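You operate a simulated robot arm through the tools that you are given. There is no shell and no other tool.

You are at the controls of a simulated robot arm. One attempt, no reset.

## Task
Fold the reflector down, wipe its dust off, stand it up again.
Fine: use the blue pad and put it back; the folding reflector ends upright with the orange photo-eye's lamp green. Keep hands off a running belt and off the goods that it moves. Drop, pinch and damage nothing, leave nothing switched on. Where these are worked on the way, their far stop is far enough and under half their travel is too little: folding reflector. What is to be rubbed or washed off counts as gone when no trace of it is left.

Only the result counts: the job must be done as asked and must still hold three seconds after the hand-in. Knocking over, shifting, dropping, spilling or breaking anything else fails it. Flat cloth is picked up by pressing the open fingertips on it (5 to 10 N) and closing them slowly along it; thin cloth reads only 2 to 8 mm in the jaws.

## Robot
A 7-joint arm with a two-finger parallel gripper, fixed in place. Base frame: the origin is at the foot of the arm, x ahead of it, y to its left, z up; the work surface is at about z = 860. Lengths are in mm, angles in rad, forces in N, time in s.
Its first joint turns from -2.601 to 2.601 rad. Payload 3.43 kg.
Tool frame: the origin (TCP) lies between the finger pads and is the grasp point; the fingertips stand 30 mm ahead of it; z points along the fingers, y is the line along which they close. The gripper opens to 94 mm. The fingers are 28 mm wide and 10 mm thick; the gripper's body (50 by 96 mm) begins 55 mm behind the TCP.
Orientation is that of the tool frame in the base frame, as a unit quaternion [x, y, z, w]. With the fingers straight down and closing along the base's y, the tool's x points along the base's -x, its y along +y and its z along -z.

## Interface
- The arm moves only by the tool play_rows. Its argument "plan" is a list of rows, each a list of 2 entries, a list of its own where there are three numbers: the shift along the tool's x, y, z in mm, then the turn, a rotation vector about the tool's x, y, z in rad. In form: [[[x, y, z], [rx, ry, rz]], ...]. A call has 1 to 20 rows; each row shifts and turns the commanded pose from where the row before left it, along the tool's axes as they then stand. "claw" is the finger opening in mm, from 0 to 94, set as the call begins (left out, the last holds). Rows are played at 5 a second. More than 50 mm and 0.15 rad between two rows, or a gripper value outside its range, and nothing of the call is played. A pose out of reach is approached as far as the arm can. The call stops where the force on the tool passes 70 N (or 10 N more than at its start, if that is more) or the arm is blocked; 0.2 s more then pass. Each finger travels about 45 mm/s and halts on what it meets, pressing with about 32 N; the grip force reading is that of the motor and also rises with nothing between the fingers. The clock runs only during rows and for 0.2 s after the last one: add rows that do not move to give the fingers time. The reply holds the time, the measured pose of the TCP, the force on the tool along the base axes, the opening and the grip force, in the units named above and with some noise, with the torque about the TCP (base axes, N m) and any sound that the robot's microphone picked up, and new pictures: "pictures" is both (left out), scene, wrist or none.
- Cameras (640 x 400 px; columns grow to the right, rows downward): "scene" is fixed at [212.6, -505.7, 1636.5]; the picture's right is [-0.38, -0.92, 0.00], its down [-0.81, 0.34, -0.48] and it looks along [0.45, -0.19, -0.88] (base axes); focal length 297 px, centre (320, 200). "wrist" rides on the gripper at [76, 14, -103] in the tool frame; the picture's right is [-0.18, 0.98, 0.00], its down [-0.75, -0.14, -0.64] and it looks along [-0.63, -0.12, 0.77] (tool axes); focal length 243 px, centre (320, 200). There is no depth. A picture from a camera that has moved, and an enlarged one, comes with that camera's place and axes in the base frame and with its lens. The place of the scene camera against the robot may be out by one fixed shift of up to 18 mm in any direction.
- enlarge(camera, box): a new picture of the part [left, top, right, bottom] of that camera's present view, enlarged. The clock stands still meanwhile.
- finish_job(): hands the job in; it is judged then, once.

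Places have to be worked out from the pictures, the camera data and where the tool is seen. Open the gripper and draw the arm clear of the work before you hand the job in, unless the task says otherwise.

The tools are called after "Emit:" as name(argument=value, ...) on one line, values as JSON. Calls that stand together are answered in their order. play_rows: Moves the arm, as the interface text tells. Its arguments: {"type":"object","properties":{"plan":{"type":"array","items":{"type":"array"}},"claw":{"type":"number"},"pictures":{"type":"string","enum":["both","scene","wrist","none"]}},"required":["plan"]} The other tools are called the same way: enlarge (camera, box) takes an enlarged picture of a part of a camera's view; finish_job () hands the job in.

At the start:

```text
time: 0.0
position: [550.7, -820.3, 1234.5]
orientation: [0.0, 1.0, 0.0, -0.001]
ft_force: [-1.0, 0.2, -0.8]
torque: [0.0, 0.02, 0.0]
finger_gap: 93.9
finger_force: 0.1
```

scene: 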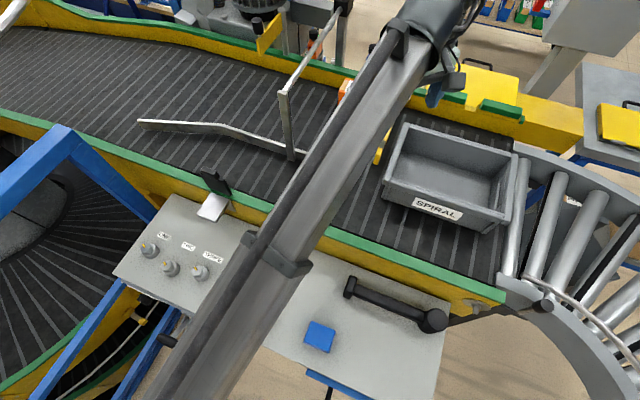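
wrist: 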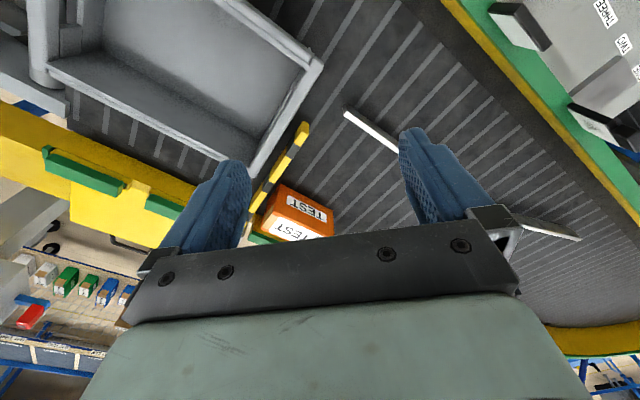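

I start by looking closer at the scene: the belt, the panel with knobs, the blue pad, and the orange TEST box on the far side. No motion yet.

Emit:
enlarge(camera="scene", box=[100, 160, 300, 300])

Emit:
enlarge(camera="scene", box=[240, 0, 560, 200])

Emit:
enlarge(camera="scene", box=[260, 240, 460, 400])

Emit:
enlarge(camera="wrist", box=[200, 60, 440, 260])

Emit:
enlarge(camera="wrist", box=[460, 0, 640, 160])

```text
2.86 times, centred on (200, 230) of scene
camera zoom: at [212.6, -505.7, 1636.5], right [-0.38, -0.92, 0.0], down [-0.81, 0.34, -0.48], along [0.45, -0.19, -0.88], focal length 848 px, centre (663, 114)
```

zoom: 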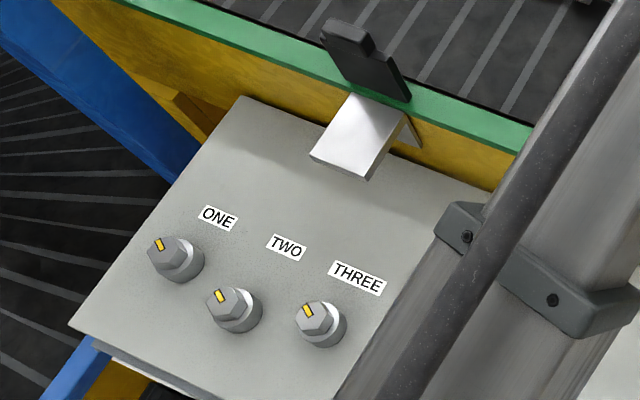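

```text
2.00 times, centred on (400, 100) of scene
camera zoom: at [212.6, -505.7, 1636.5], right [-0.38, -0.92, 0.0], down [-0.81, 0.34, -0.48], along [0.45, -0.19, -0.88], focal length 594 px, centre (160, 400)
```

zoom: 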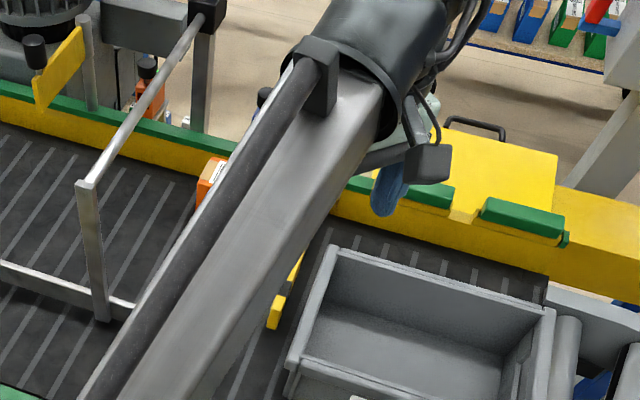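

```text
2.50 times, centred on (360, 320) of scene
camera zoom: at [212.6, -505.7, 1636.5], right [-0.38, -0.92, 0.0], down [-0.81, 0.34, -0.48], along [0.45, -0.19, -0.88], focal length 742 px, centre (220, -100)
```

zoom: 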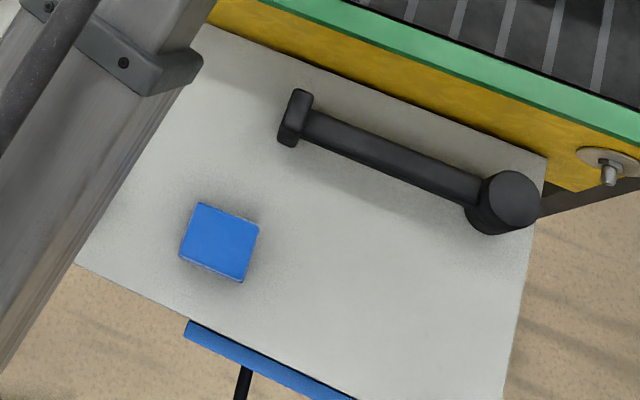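

```text
2.00 times, centred on (320, 160) of wrist
camera zoom: at [474.1, -805.7, 1336.5], right [0.18, 0.98, 0.0], down [0.75, -0.14, 0.64], along [0.63, -0.12, -0.77], focal length 485 px, centre (320, 280)
```

zoom: 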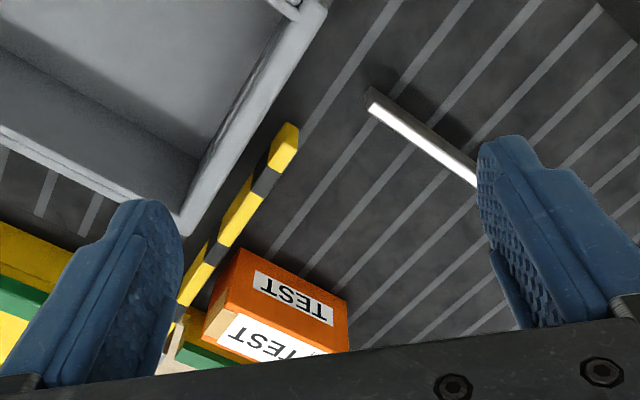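

```text
2.50 times, centred on (550, 80) of wrist
camera zoom: at [474.1, -805.7, 1336.5], right [0.18, 0.98, 0.0], down [0.75, -0.14, 0.64], along [0.63, -0.12, -0.77], focal length 606 px, centre (-255, 500)
```

zoom: 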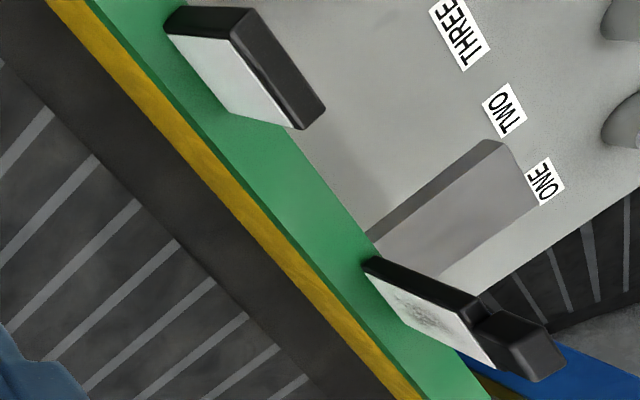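

The scene shows the pad on the near grey plate around (265,-530), and the folding reflector (black back, dusty face toward the belt) near (725,-390). I move the arm above the panel area, staying high, to look closely with the wrist camera.

Emit:
play_rows(plan=[[[5, 42, 5], [0, 0, 0]], [[5, 42, 5], [0, 0, 0]], [[5, 42, 5], [0, 0, 0]], [[5, 42, 5], [0, 0, 0]], [[5, 42, 5], [0, 0, 0]], [[5, 42, 5], [0, 0, 0]], [[5, 42, 5], [0, 0, 0]], [[5, 42, 5], [0, 0, 0]], [[5, 42, 5], [0, 0, 0]], [[5, 42, 5], [0, 0, 0]], [[0, 0, 0], [0, 0, 0]]], claw=40)

```text
time: 2.4
position: [523.8, -427.1, 1107.0]
orientation: [0.0, 1.0, -0.004, 0.003]
ft_force: [-0.1, -0.7, -0.1]
torque: [0.02, -0.06, -0.01]
finger_gap: 39.8
finger_force: 0.1
out of reach, approached as far as the arm can: row 3, 4, 5, 6, 7, 8, 9, 10
camera wrist: at [446.1, -412.1, 1207.5], right [0.18, 0.98, -0.01], down [0.75, -0.14, 0.65], along [0.64, -0.12, -0.76], focal length 243 px, centre (320, 200)
```

scene: 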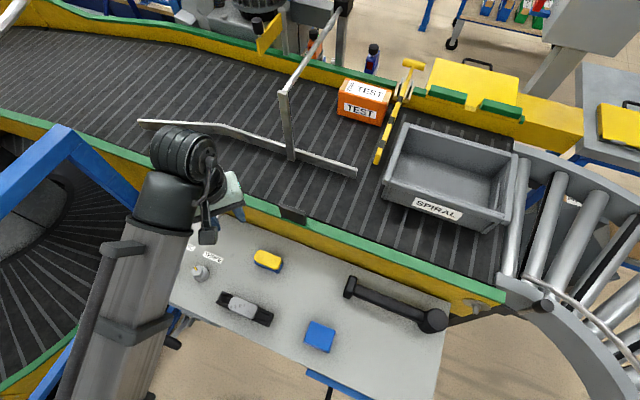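
wrist: 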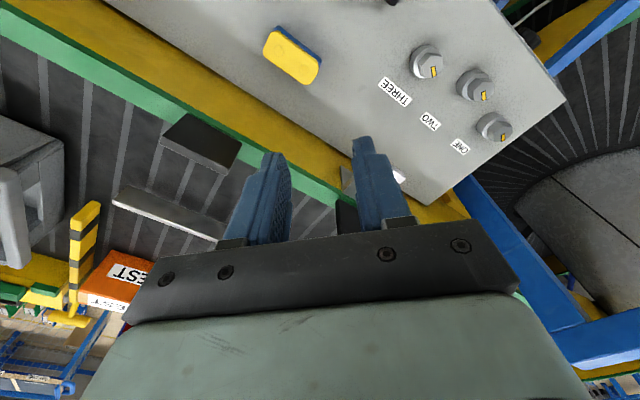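

The view now shows a yellow-blue sponge, a black/grey block and the blue pad on the plate, plus two photo-eyes on the far rail (orange and blue). I enlarge several parts.

Emit:
enlarge(camera="scene", box=[280, 0, 440, 100])

Emit:
enlarge(camera="scene", box=[160, 190, 360, 360])

Emit:
enlarge(camera="wrist", box=[160, 80, 480, 280])

Emit:
enlarge(camera="wrist", box=[240, 0, 560, 200])

```text
4.00 times, centred on (360, 50) of scene
camera zoom: at [212.6, -505.7, 1636.5], right [-0.38, -0.92, 0.0], down [-0.81, 0.34, -0.48], along [0.45, -0.19, -0.88], focal length 1187 px, centre (160, 800)
```

zoom: 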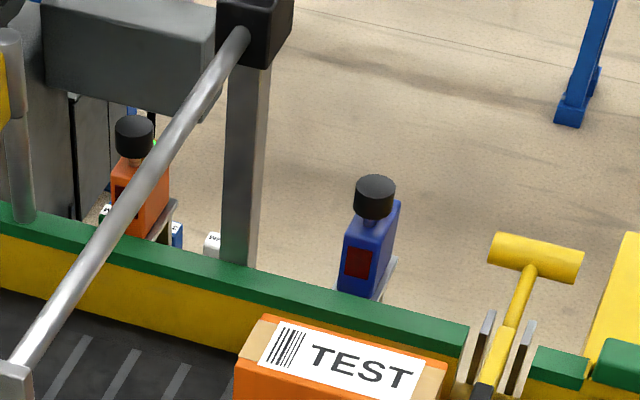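

```text
2.35 times, centred on (260, 275) of scene
camera zoom: at [212.6, -505.7, 1636.5], right [-0.38, -0.92, 0.0], down [-0.81, 0.34, -0.48], along [0.45, -0.19, -0.88], focal length 698 px, centre (461, 24)
```

zoom: 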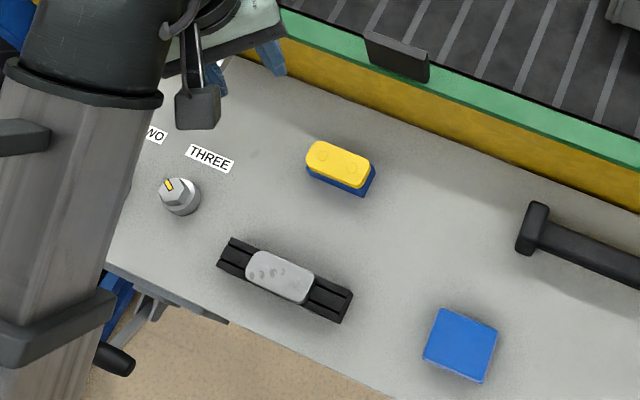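

```text
2.00 times, centred on (320, 180) of wrist
camera zoom: at [446.1, -412.1, 1207.5], right [0.18, 0.98, -0.01], down [0.75, -0.14, 0.65], along [0.64, -0.12, -0.76], focal length 485 px, centre (320, 240)
```

zoom: 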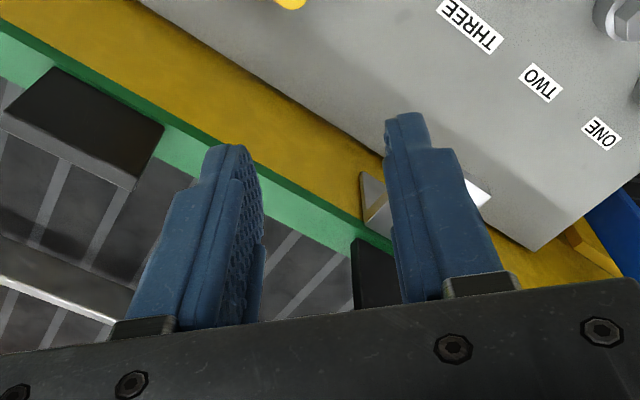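

```text
2.00 times, centred on (400, 100) of wrist
camera zoom: at [446.1, -412.1, 1207.5], right [0.18, 0.98, -0.01], down [0.75, -0.14, 0.65], along [0.64, -0.12, -0.76], focal length 485 px, centre (160, 400)
```

zoom: 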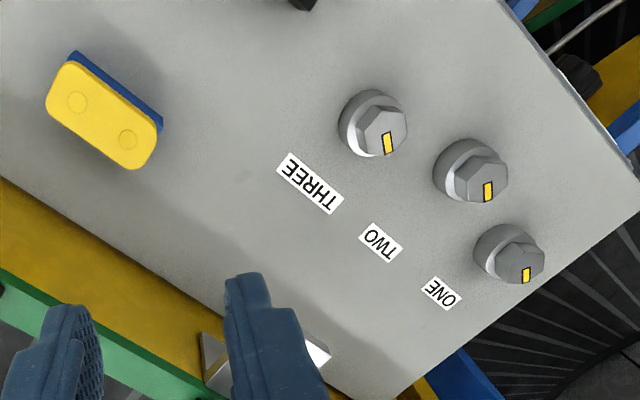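

Orange eye pairs with the folding reflector, blue eye with the fixed one; the orange lamp isn't clearly visible yet. I shift the hand toward the belt with fingers closed to view the reflector from the side.

Emit:
play_rows(plan=[[[-26, -31, -8], [0, 0, 0]], [[-25, -31, -8], [0, 0, 0]], [[-25, -31, -8], [0, 0, 0]], [[0, 0, 0], [0, 0, 0]]], claw=0)

```text
time: 3.4
position: [602.0, -521.5, 1128.6]
orientation: [-0.001, 1.0, 0.0, 0.0]
ft_force: [-0.4, 0.4, -0.1]
torque: [0.01, -0.01, 0.02]
finger_gap: 0.2
finger_force: 31.9
camera wrist: at [525.5, -506.9, 1229.9], right [0.18, 0.98, 0.0], down [0.75, -0.14, 0.64], along [0.63, -0.12, -0.77], focal length 243 px, centre (320, 200)
```

scene: 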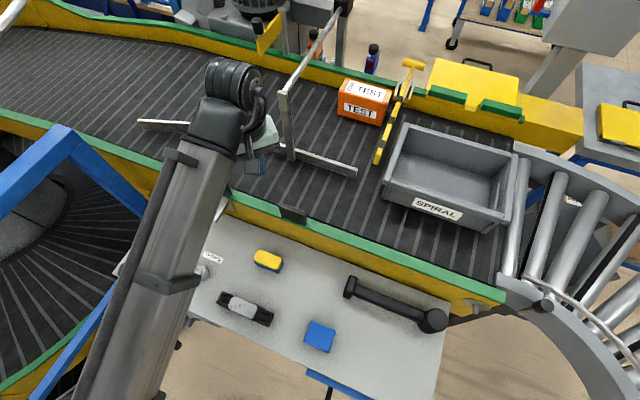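
wrist: 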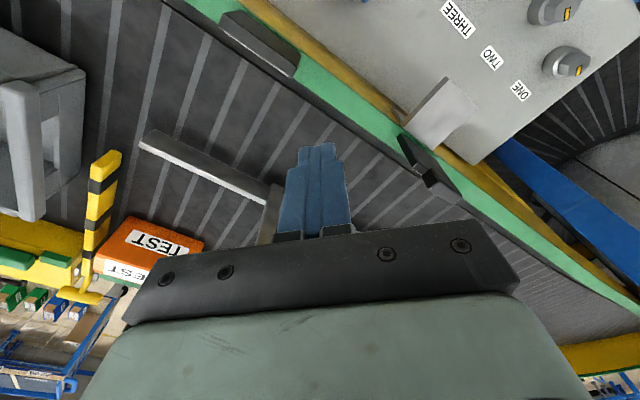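

The relative moves start from the measured pose. The reflector is visible at wrist (425,160); I enlarge it.

Emit:
enlarge(camera="wrist", box=[340, 60, 540, 220])

Emit:
enlarge(camera="wrist", box=[380, 110, 480, 190])

```text
2.50 times, centred on (440, 140) of wrist
camera zoom: at [525.5, -506.9, 1229.9], right [0.18, 0.98, 0.0], down [0.75, -0.14, 0.64], along [0.63, -0.12, -0.77], focal length 606 px, centre (20, 350)
```

zoom: 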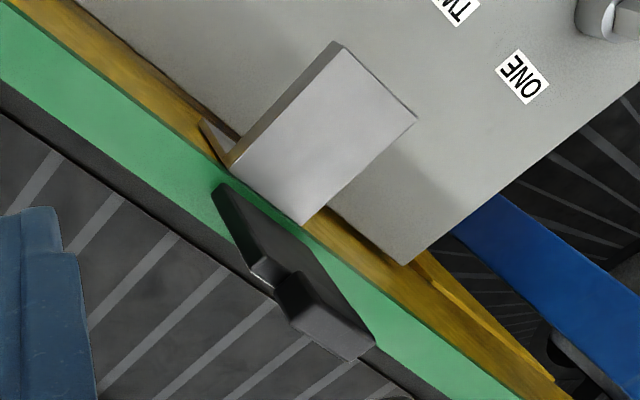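

```text
5.00 times, centred on (430, 150) of wrist
camera zoom: at [525.5, -506.9, 1229.9], right [0.18, 0.98, 0.0], down [0.75, -0.14, 0.64], along [0.63, -0.12, -0.77], focal length 1213 px, centre (-230, 450)
```

zoom: 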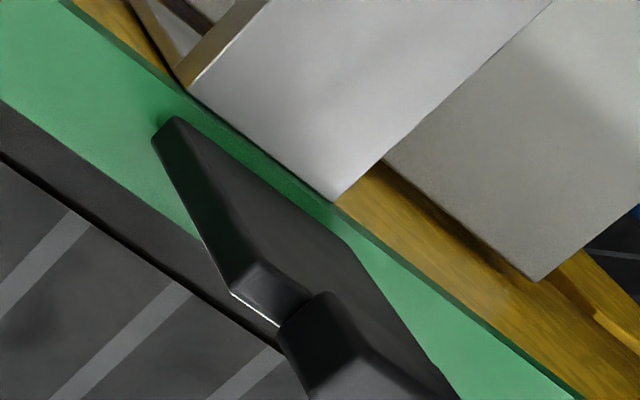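

The reflector stands on the green rail with its tab on top, and a bright rest plate sits on the panel side. I move around to the panel side and turn the hand 45° so the fingers close along the belt and the camera faces the reflector.

Emit:
play_rows(plan=[[[-15, 45.5, 6], [0, 0, 0]], [[-15, 45.5, 6], [0, 0, 0]], [[-15, 45.5, 6], [0, 0, 0]], [[-15, 45.5, 6], [0, 0, 0]], [[-15, 45.5, 6], [0, 0, 0]], [[-16, 45.5, 6], [0, 0, 0]], [[0, 0, 0], [0, 0, 0.131]], [[0, 0, 0], [0, 0, 0.131]], [[0, 0, 0], [0, 0, 0.131]], [[0, 0, 0], [0, 0, 0.131]], [[0, 0, 0], [0, 0, 0.131]], [[0, 0, 0], [0, 0, 0.13]], [[0, 0, 0], [0, 0, 0]]], claw=0)

```text
time: 6.2
position: [692.6, -248.1, 1094.5]
orientation: [0.384, 0.923, 0.001, 0.0]
ft_force: [-0.4, 0.3, -0.3]
torque: [0.0, -0.01, 0.0]
finger_gap: 0.1
finger_force: 31.7
camera wrist: at [648.5, -184.0, 1196.4], right [0.83, 0.56, 0.0], down [0.43, -0.63, 0.64], along [0.36, -0.53, -0.77], focal length 243 px, centre (320, 200)
```

scene: 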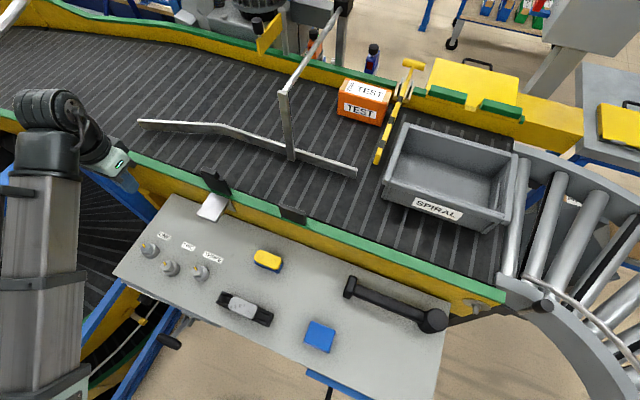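
wrist: 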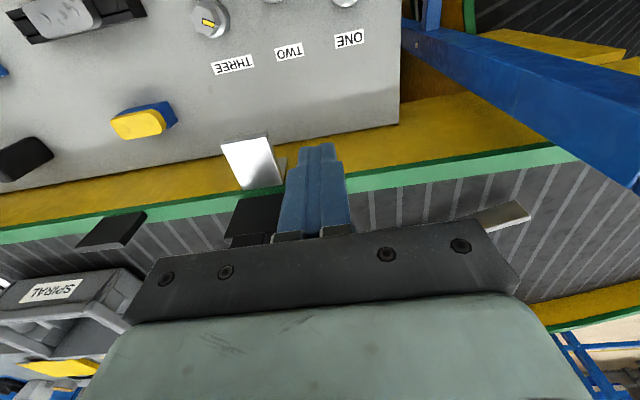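

The scene is now clear of the arm around the reflector. I enlarge the reflector and eye regions in both cameras.

Emit:
enlarge(camera="scene", box=[170, 150, 250, 230])

Emit:
enlarge(camera="scene", box=[285, 15, 405, 85])

Emit:
enlarge(camera="wrist", box=[180, 110, 340, 250])

Emit:
enlarge(camera="wrist", box=[0, 0, 240, 200])

```text
5.00 times, centred on (210, 190) of scene
camera zoom: at [212.6, -505.7, 1636.5], right [-0.38, -0.92, 0.0], down [-0.81, 0.34, -0.48], along [0.45, -0.19, -0.88], focal length 1484 px, centre (870, 250)
```

zoom: 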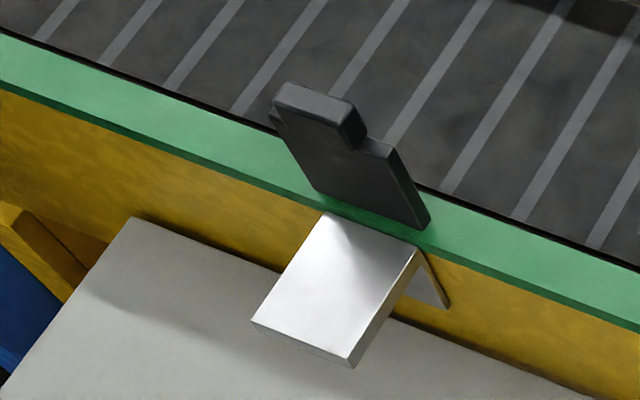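

```text
5.33 times, centred on (345, 50) of scene
camera zoom: at [212.6, -505.7, 1636.5], right [-0.38, -0.92, 0.0], down [-0.81, 0.34, -0.48], along [0.45, -0.19, -0.88], focal length 1583 px, centre (187, 1000)
```

zoom: 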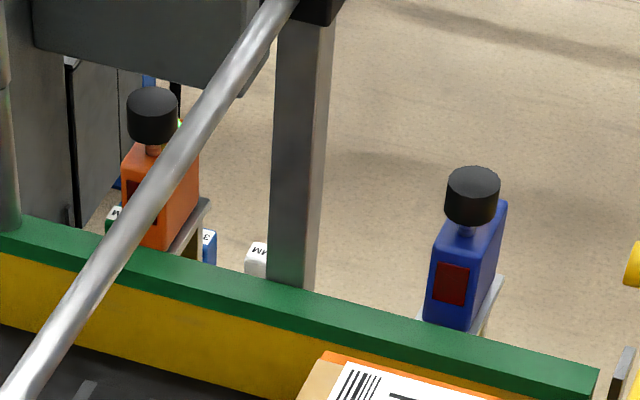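

```text
2.86 times, centred on (260, 180) of wrist
camera zoom: at [648.5, -184.0, 1196.4], right [0.83, 0.56, 0.0], down [0.43, -0.63, 0.64], along [0.36, -0.53, -0.77], focal length 693 px, centre (491, 257)
```

zoom: 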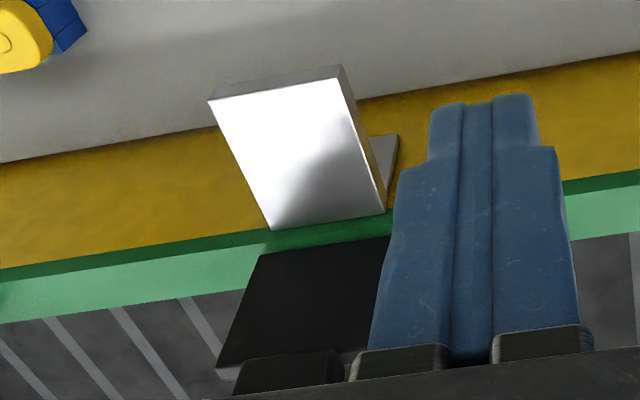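

```text
2.00 times, centred on (120, 100) of wrist
camera zoom: at [648.5, -184.0, 1196.4], right [0.83, 0.56, 0.0], down [0.43, -0.63, 0.64], along [0.36, -0.53, -0.77], focal length 485 px, centre (720, 400)
```

zoom: 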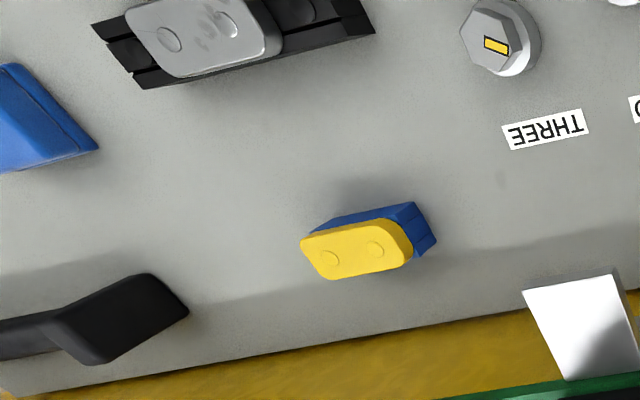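

The geometry triangulates: rest plate top z≈920 spanning about 61 × 70 mm, reflector plate back edge at (678,-427) from z≈933 to 1006. I zoom further on the tab and the pads.

Emit:
enlarge(camera="scene", box=[198, 162, 230, 198])

Emit:
enlarge(camera="scene", box=[295, 312, 345, 362])

Emit:
enlarge(camera="scene", box=[300, 20, 332, 60])

Emit:
enlarge(camera="scene", box=[210, 235, 300, 335])

```text
11.11 times, centred on (214, 180) of scene
camera zoom: at [212.6, -505.7, 1636.5], right [-0.38, -0.92, 0.0], down [-0.81, 0.34, -0.48], along [0.45, -0.19, -0.88], focal length 3298 px, centre (1498, 422)
```

zoom: 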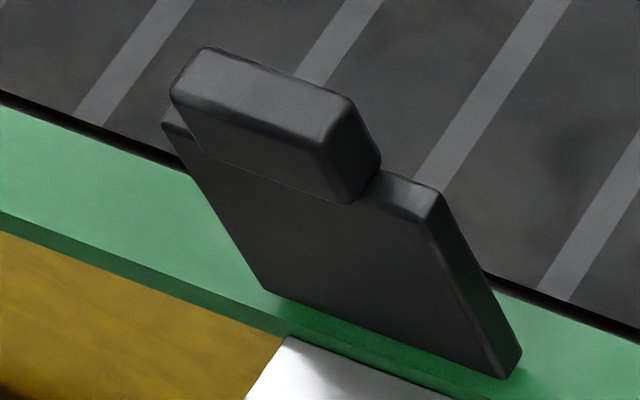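

```text
8.00 times, centred on (320, 337) of scene
camera zoom: at [212.6, -505.7, 1636.5], right [-0.38, -0.92, 0.0], down [-0.81, 0.34, -0.48], along [0.45, -0.19, -0.88], focal length 2374 px, centre (320, -896)
```

zoom: 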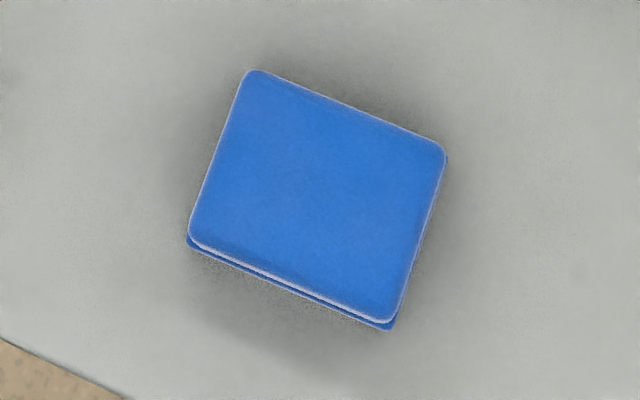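

```text
10.00 times, centred on (316, 40) of scene
camera zoom: at [212.6, -505.7, 1636.5], right [-0.38, -0.92, 0.0], down [-0.81, 0.34, -0.48], along [0.45, -0.19, -0.88], focal length 2968 px, centre (360, 1800)
```

zoom: 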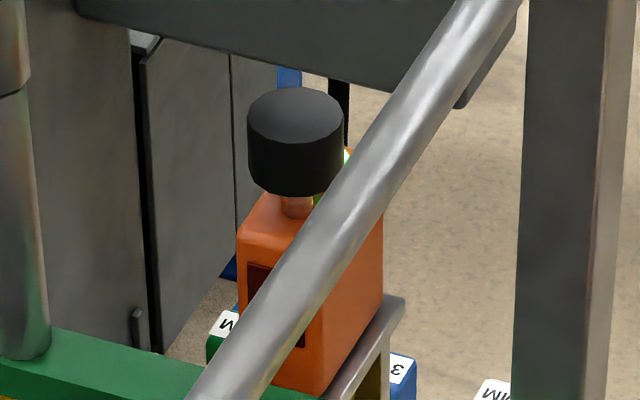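

```text
4.00 times, centred on (255, 285) of scene
camera zoom: at [212.6, -505.7, 1636.5], right [-0.38, -0.92, 0.0], down [-0.81, 0.34, -0.48], along [0.45, -0.19, -0.88], focal length 1187 px, centre (580, -140)
```

zoom: 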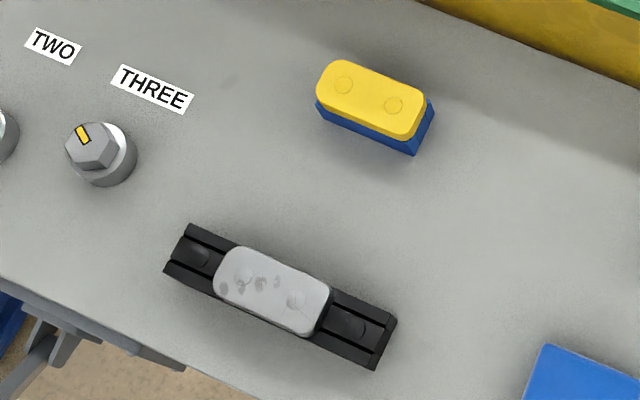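

The pad is a ~63×48 mm block at about (266,-523), aligned with the belt; the reflector's tab is ~42 mm wide at z≈1007–1035. I raise, pass over the reflector to its belt side and lower the closed fingertips next to the tab (belt is still: tote and stripes unmoved).

Emit:
play_rows(plan=[[[0, 0, -25], [0, 0, 0]], [[-39, -26, 0], [0, 0, 0]], [[-39, -26, 0], [0, 0, 0]], [[-39, -26, 0], [0, 0, 0]], [[-39, -26, 0], [0, 0, 0]], [[0, 0, 0], [0, 0, 0]]], claw=0)

```text
time: 7.6
position: [729.7, -434.8, 1120.4]
orientation: [0.383, 0.924, -0.001, 0.0]
ft_force: [-0.2, -0.2, -0.4]
torque: [-0.01, 0.03, -0.02]
finger_gap: 0.3
finger_force: 32.3
camera wrist: at [685.9, -371.3, 1222.1], right [0.83, 0.56, 0.0], down [0.43, -0.63, 0.64], along [0.36, -0.53, -0.77], focal length 243 px, centre (320, 200)
```

scene: 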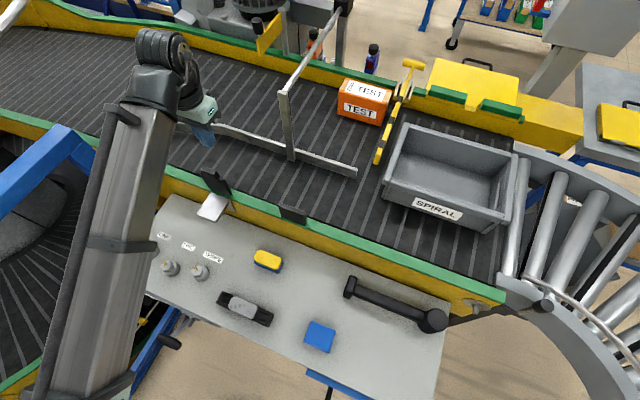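
wrist: 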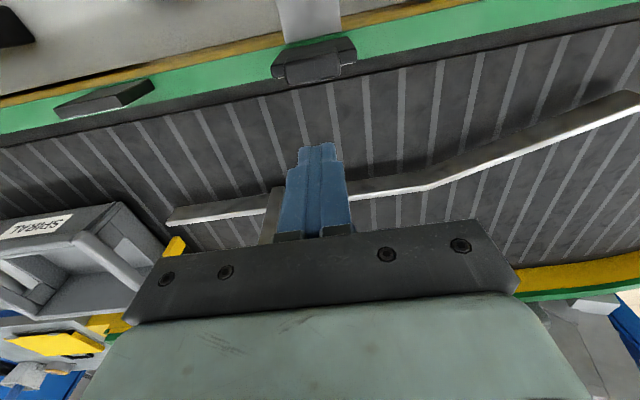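

Now the tab is seen from above, just ahead of the fingertips. Enlarge to check its exact position before lowering.

Emit:
enlarge(camera="wrist", box=[260, 20, 370, 100])

```text
5.00 times, centred on (315, 60) of wrist
camera zoom: at [685.9, -371.3, 1222.1], right [0.83, 0.56, 0.0], down [0.43, -0.63, 0.64], along [0.36, -0.53, -0.77], focal length 1213 px, centre (345, 900)
```

zoom: 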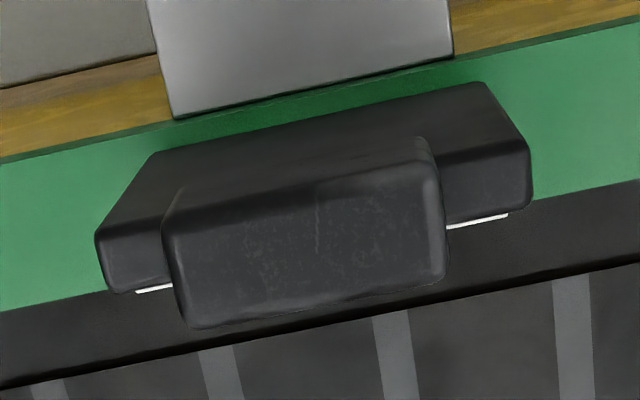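

Tab front face is at about 18 mm ahead of the fingertips, centred. I lower beside it and push gently outward ~10° to feel the hinge.

Emit:
play_rows(plan=[[[0, 0, 37], [0, 0, 0]], [[0, 0, 37], [0, 0, 0]], [[10, 0, 0], [0, 0, 0]], [[8, 0, 0], [0, 0, 0]], [[6, 0, 0], [0, 0, 0]], [[6, 0, 0], [0, 0, 0]], [[6, 0, 0], [0, 0, 0]], [[0, 0, 0], [0, 0, 0]]], claw=0)

```text
time: 9.4
position: [702.1, -407.0, 1046.0]
orientation: [0.383, 0.924, 0.0, 0.0]
ft_force: [0.7, 0.1, 0.1]
torque: [-0.02, -0.02, 0.0]
finger_gap: 0.2
finger_force: 32.2
camera wrist: at [658.7, -343.2, 1147.9], right [0.83, 0.56, 0.0], down [0.43, -0.63, 0.64], along [0.36, -0.53, -0.77], focal length 243 px, centre (320, 200)
```

scene: 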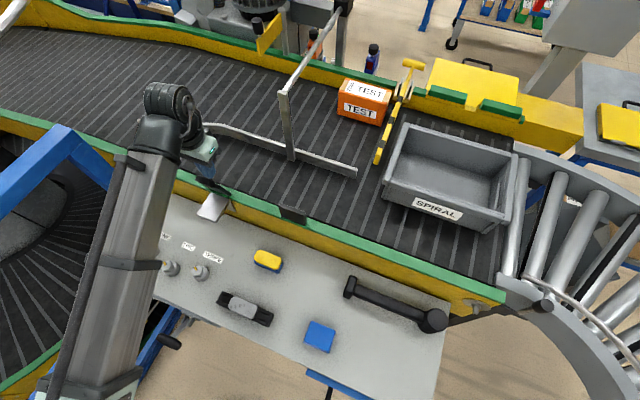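
wrist: 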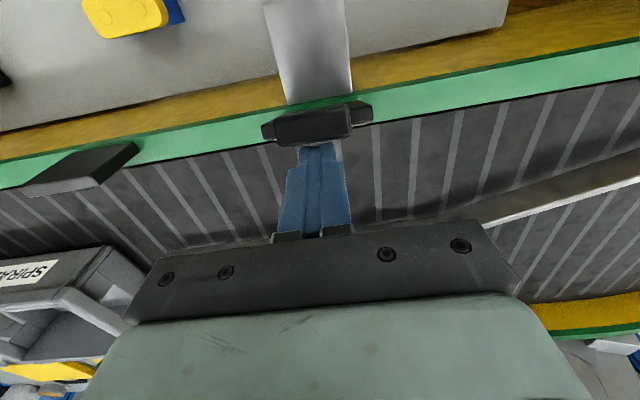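

The tab seems to follow with nearly no force. I enlarge to check whether it is still in touch or leaning on its own.

Emit:
enlarge(camera="wrist", box=[250, 70, 390, 170])

Emit:
enlarge(camera="scene", box=[180, 150, 250, 220])

```text
4.00 times, centred on (320, 120) of wrist
camera zoom: at [658.7, -343.2, 1147.9], right [0.83, 0.56, 0.0], down [0.43, -0.63, 0.64], along [0.36, -0.53, -0.77], focal length 970 px, centre (320, 520)
```

zoom: 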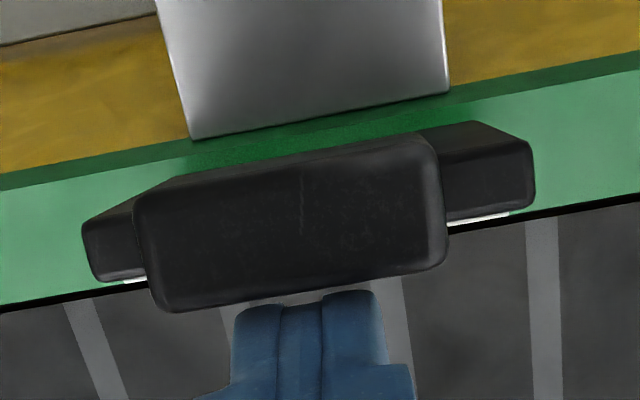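

```text
5.71 times, centred on (215, 185) of scene
camera zoom: at [212.6, -505.7, 1636.5], right [-0.38, -0.92, 0.0], down [-0.81, 0.34, -0.48], along [0.45, -0.19, -0.88], focal length 1696 px, centre (920, 286)
```

zoom: 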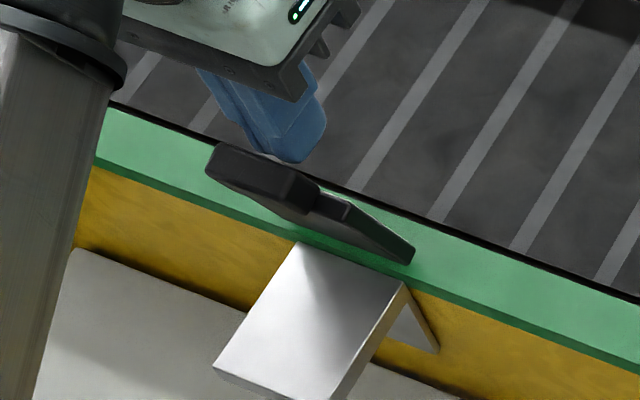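

The hinge holds by friction and the tab is just in contact. I continue pushing along the arc to about 60°.

Emit:
play_rows(plan=[[[5, 0, 1.8], [0, 0, 0]], [[5, 0, 1.9], [0, 0, 0]], [[7.5, 0, 2.4], [0, 0, 0]], [[7.5, 0, 2.5], [0, 0, 0]], [[7, 0, 3.7], [0, 0, 0]], [[7, 0, 3.8], [0, 0, 0]], [[6.7, 0, 4.6], [0, 0, 0]], [[6.6, 0, 4.7], [0, 0, 0]], [[5.9, 0, 5.9], [0, 0, 0]], [[5.9, 0, 5.9], [0, 0, 0]], [[0, 0, 0], [0, 0, 0]]], claw=0)

```text
time: 11.8
position: [657.6, -361.5, 1008.5]
orientation: [0.382, 0.924, 0.001, 0.0]
ft_force: [0.2, 0.4, 0.1]
torque: [0.01, -0.01, 0.0]
finger_gap: 0.0
finger_force: 32.2
camera wrist: at [614.5, -298.1, 1110.0], right [0.83, 0.56, 0.0], down [0.43, -0.63, 0.64], along [0.36, -0.53, -0.77], focal length 243 px, centre (320, 200)
```

scene: 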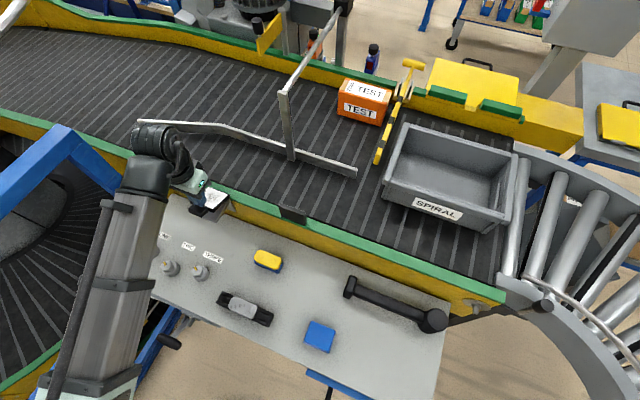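
wrist: 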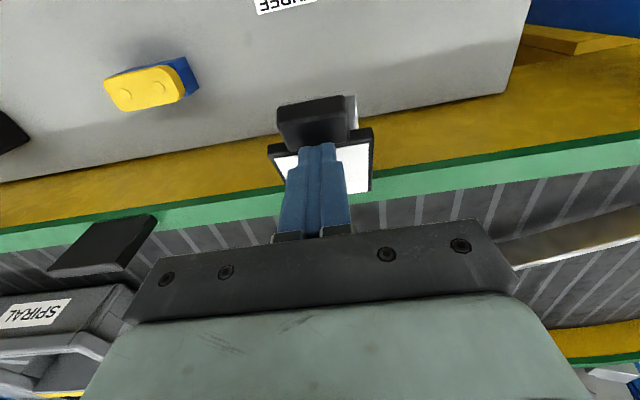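

The reflector follows at about 60° with its white face now visible. I continue down the arc to nearly flat.

Emit:
play_rows(plan=[[[5, 0, 6.9], [0, 0, 0]], [[5, 0, 7], [0, 0, 0]], [[4, 0, 7.9], [0, 0, 0]], [[4, 0, 7.9], [0, 0, 0]], [[3, 0, 7], [0, 0, 0]], [[2, 0, 6], [0, 0, 0]], [[0, 0, 0], [0, 0, 0]]], claw=0)

```text
time: 13.3
position: [645.2, -346.3, 972.2]
orientation: [0.383, 0.924, -0.003, 0.004]
ft_force: [-7.3, 2.7, 35.1]
torque: [-0.06, 0.22, 0.07]
finger_gap: 0.0
finger_force: 31.7
stopped in row 7: the force on the tool passed its limit at 75 N (the readings are from after the stop); the commanded pose is now the measured one
camera wrist: at [599.0, -281.6, 1073.7], right [0.83, 0.56, 0.0], down [0.43, -0.63, 0.65], along [0.37, -0.54, -0.76], focal length 243 px, centre (320, 200)
```

scene: 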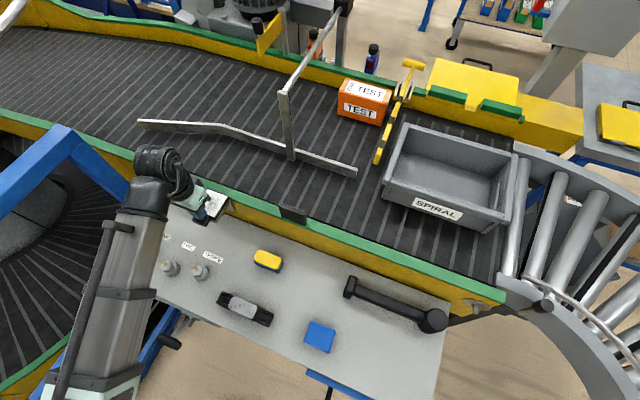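
wrist: 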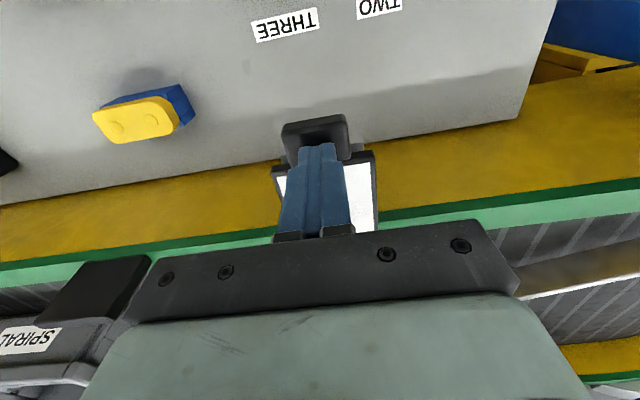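

A firm stop at tip z≈942: probably resting on its plate. I back straight up and look.

Emit:
play_rows(plan=[[[0, 0, -20], [0, 0, 0]], [[0, 0, -40], [0, 0, 0]], [[20, 20, -40], [0, 0, 0]], [[20, 30, -20], [0, 0, 0]], [[0, 0, 0], [0, 0, 0]]], claw=0)

```text
time: 14.5
position: [651.7, -283.9, 1087.8]
orientation: [0.383, 0.924, -0.001, 0.003]
ft_force: [0.4, 0.8, 0.8]
torque: [0.02, -0.05, -0.01]
finger_gap: 0.0
finger_force: 32.0
camera wrist: at [607.2, -219.8, 1189.2], right [0.83, 0.56, 0.0], down [0.43, -0.63, 0.65], along [0.37, -0.53, -0.76], focal length 243 px, centre (320, 200)
```

scene: 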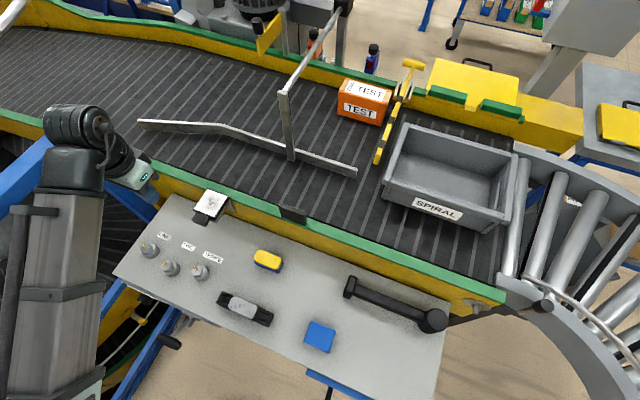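
wrist: 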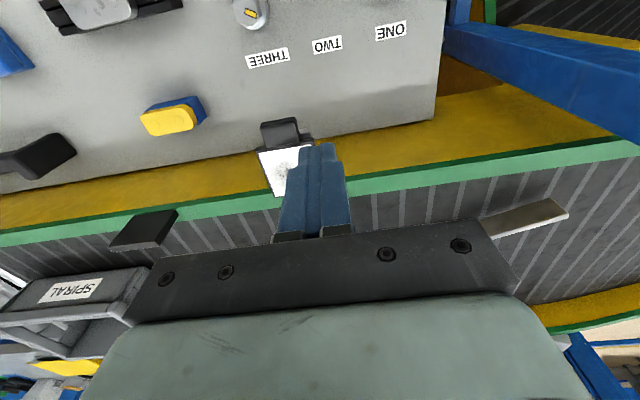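

The reflector is folded outward, face up, with dust visible. I enlarge from both cameras to judge its position and the dust patch.

Emit:
enlarge(camera="scene", box=[185, 180, 240, 230])

Emit:
enlarge(camera="wrist", box=[230, 100, 340, 210])

Emit:
enlarge(camera="scene", box=[300, 20, 332, 60])

```text
8.00 times, centred on (212, 205) of scene
camera zoom: at [212.6, -505.7, 1636.5], right [-0.38, -0.92, 0.0], down [-0.81, 0.34, -0.48], along [0.45, -0.19, -0.88], focal length 2374 px, centre (1180, 160)
```

zoom: 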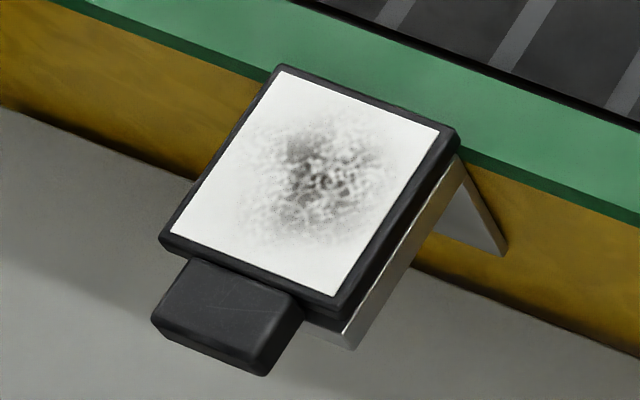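

```text
3.64 times, centred on (285, 155) of wrist
camera zoom: at [607.2, -219.8, 1189.2], right [0.83, 0.56, 0.0], down [0.43, -0.63, 0.65], along [0.37, -0.53, -0.76], focal length 882 px, centre (447, 364)
```

zoom: 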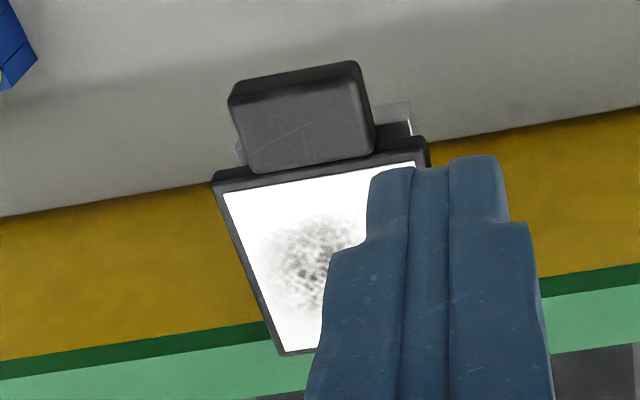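

```text
10.00 times, centred on (316, 40) of scene
camera zoom: at [212.6, -505.7, 1636.5], right [-0.38, -0.92, 0.0], down [-0.81, 0.34, -0.48], along [0.45, -0.19, -0.88], focal length 2968 px, centre (360, 1800)
```

zoom: 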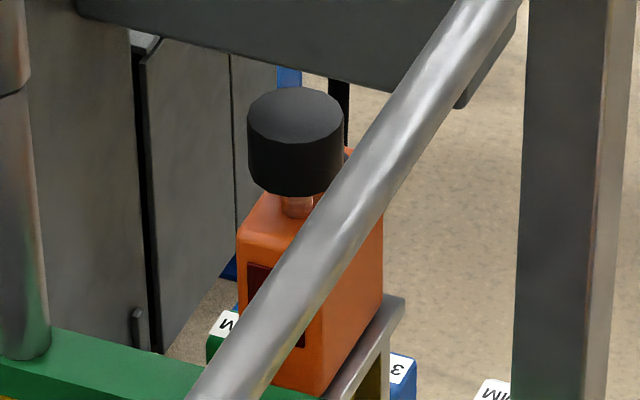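

Lamp sliver on the orange eye was green before and is off now, so it serves as a check later. The reflector lies flat, face z≈939, centred at about (675,-376). Now I go over to the blue pad, keeping clear of everything, with the gripper opened.

Emit:
play_rows(plan=[[[-20.2, -38.5, 0], [0, 0, 0]], [[-20.2, -38.5, 0], [0, 0, 0]], [[-20.2, -38.5, 0], [0, 0, 0]], [[-20.2, -38.5, 0], [0, 0, 0]], [[7, -46, 0], [0, 0, 0]], [[7, -46, 0], [0, 0, 0]], [[7, -46, 0], [0, 0, 0]], [[7, -46, 0], [0, 0, 0]], [[19.5, -33.6, 0], [0, 0, 0]], [[19.5, -33.6, 0], [0, 0, 0]], [[19.5, -33.6, 10], [0, 0, 0]], [[19.5, -33.6, 20], [0, 0, 0]], [[0, 0, 0], [0, 0, 0]]], claw=94)

```text
time: 17.3
position: [296.9, -600.9, 1054.4]
orientation: [0.383, 0.924, -0.002, 0.004]
ft_force: [0.1, 0.2, 0.7]
torque: [0.0, 0.01, -0.01]
finger_gap: 94.0
finger_force: 0.1
camera wrist: at [252.4, -536.4, 1155.4], right [0.82, 0.57, 0.0], down [0.43, -0.63, 0.65], along [0.37, -0.53, -0.76], focal length 243 px, centre (320, 200)
```

scene: 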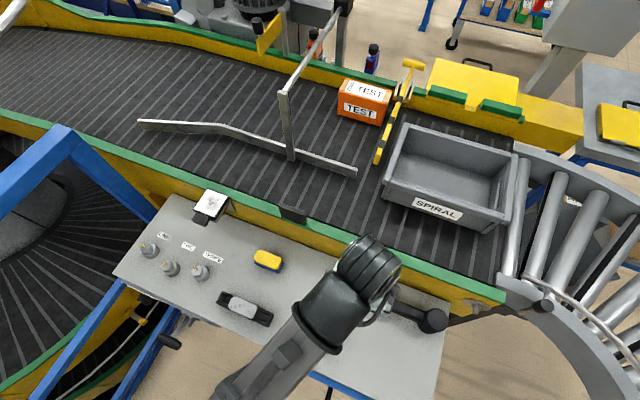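
wrist: 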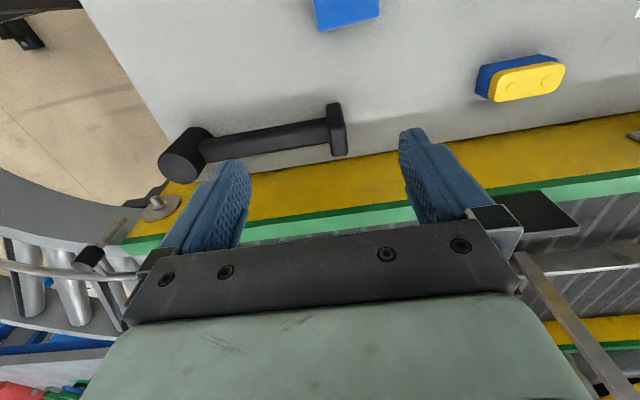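

The pad is at the top of the wrist view; it lies about 77 mm outward and 33 mm along the belt from the TCP. I approach above it, still about 80 mm high.

Emit:
play_rows(plan=[[[20, 11, 20], [0, 0, 0]], [[20, 11, 20], [0, 0, 0]], [[20, 11, 20], [0, 0, 0]], [[12, 0, 10], [0, 0, 0]], [[0, 0, 0], [0, 0, 0]]], claw=94)

```text
time: 18.5
position: [270.1, -526.9, 987.7]
orientation: [0.382, 0.924, -0.001, 0.003]
ft_force: [0.0, 0.3, 0.7]
torque: [0.0, -0.02, -0.01]
finger_gap: 93.8
finger_force: 0.0
camera wrist: at [224.8, -461.9, 1088.0], right [0.83, 0.56, 0.0], down [0.43, -0.63, 0.65], along [0.37, -0.53, -0.76], focal length 243 px, centre (320, 200)
```

scene: 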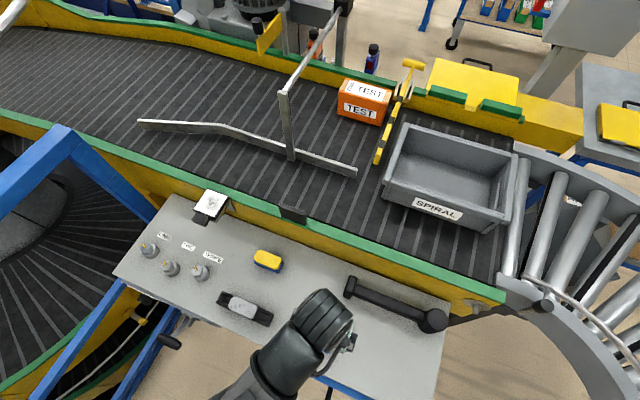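
wrist: 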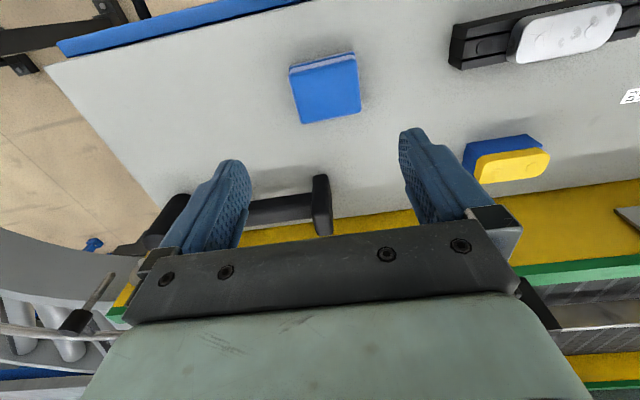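

Emit:
enlarge(camera="wrist", box=[270, 30, 380, 140])

```text
3.64 times, centred on (325, 85) of wrist
camera zoom: at [224.8, -461.9, 1088.0], right [0.83, 0.56, 0.0], down [0.43, -0.63, 0.65], along [0.37, -0.53, -0.76], focal length 882 px, centre (302, 618)
```

zoom: 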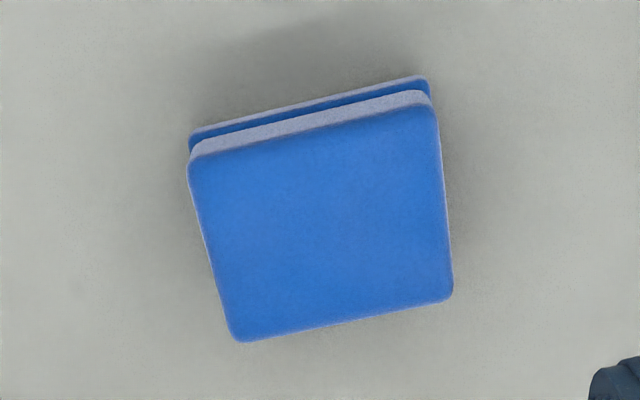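

Triangulating both views puts the panel surface near z≈797 and the pad top near z≈822, about 68×53 mm, centred at (275.5,-521.3) and turned ~2° from my fingers. I centre, turn 2°, and go down to a check height.

Emit:
play_rows(plan=[[[0, 7.9, 10], [0, 0, -0.035]], [[0, 0, 40], [0, 0, 0]], [[0, 0, 40], [0, 0, 0]], [[0, 0, 0], [0, 0, 0]]], claw=94)

```text
time: 19.5
position: [279.6, -518.4, 899.1]
orientation: [0.366, 0.93, -0.002, 0.004]
ft_force: [-0.4, 1.2, 0.6]
torque: [-0.01, -0.04, 0.02]
finger_gap: 93.9
finger_force: 0.1
camera wrist: at [231.8, -454.6, 1001.1], right [0.81, 0.59, 0.0], down [0.45, -0.61, 0.65], along [0.39, -0.52, -0.76], focal length 243 px, centre (320, 200)
```

scene: 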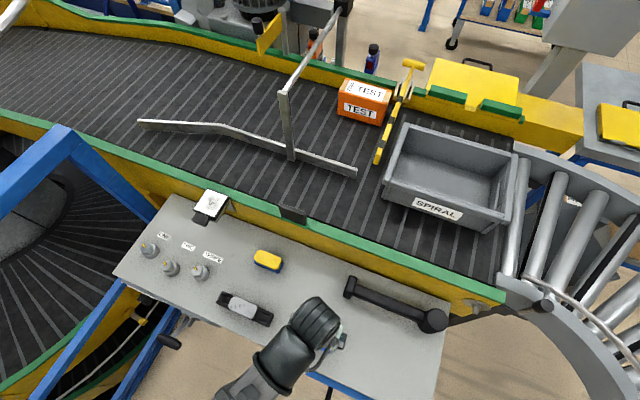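
wrist: 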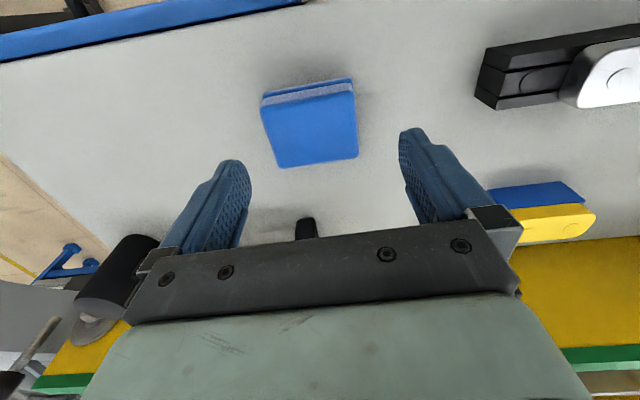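

Emit:
enlarge(camera="wrist", box=[200, 50, 440, 200])

```text
2.67 times, centred on (320, 125) of wrist
camera zoom: at [231.8, -454.6, 1001.1], right [0.81, 0.59, 0.0], down [0.45, -0.61, 0.65], along [0.39, -0.52, -0.76], focal length 647 px, centre (320, 400)
```

zoom: 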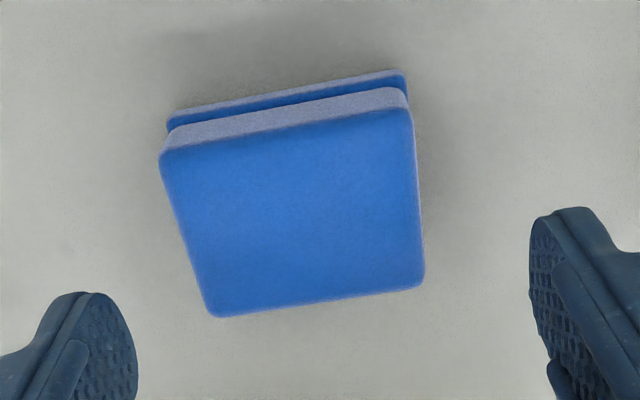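

Triangulation between the last two views gives the pad top at z≈840, bottom ≈800, size ~63×48 mm, centre 4 mm outward and 4 mm back from the TCP. I correct and lower so the tips are at about z≈818.

Emit:
play_rows(plan=[[[4, -4.3, 10], [0, 0, 0]], [[0, 0, 20], [0, 0, 0]], [[0, 0, 20], [0, 0, 0]], [[0, 0, 0], [0, 0, 0]]], claw=94)

```text
time: 20.5
position: [275.1, -521.6, 851.6]
orientation: [0.367, 0.93, -0.001, 0.004]
ft_force: [0.2, -0.9, 0.4]
torque: [0.0, -0.02, 0.0]
finger_gap: 93.9
finger_force: 0.0
camera wrist: at [227.4, -457.8, 952.5], right [0.8, 0.59, 0.0], down [0.45, -0.61, 0.65], along [0.39, -0.52, -0.76], focal length 243 px, centre (320, 200)
```

scene: 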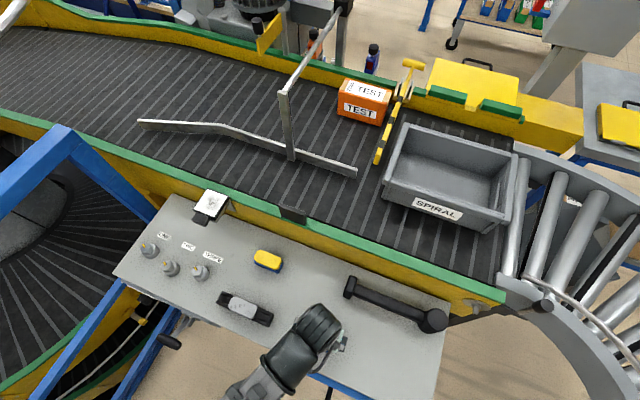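
wrist: 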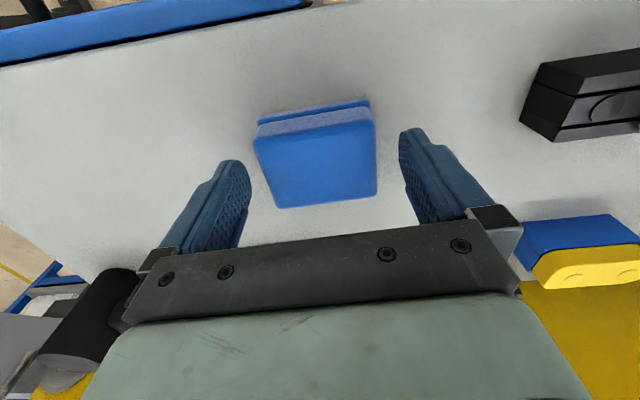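

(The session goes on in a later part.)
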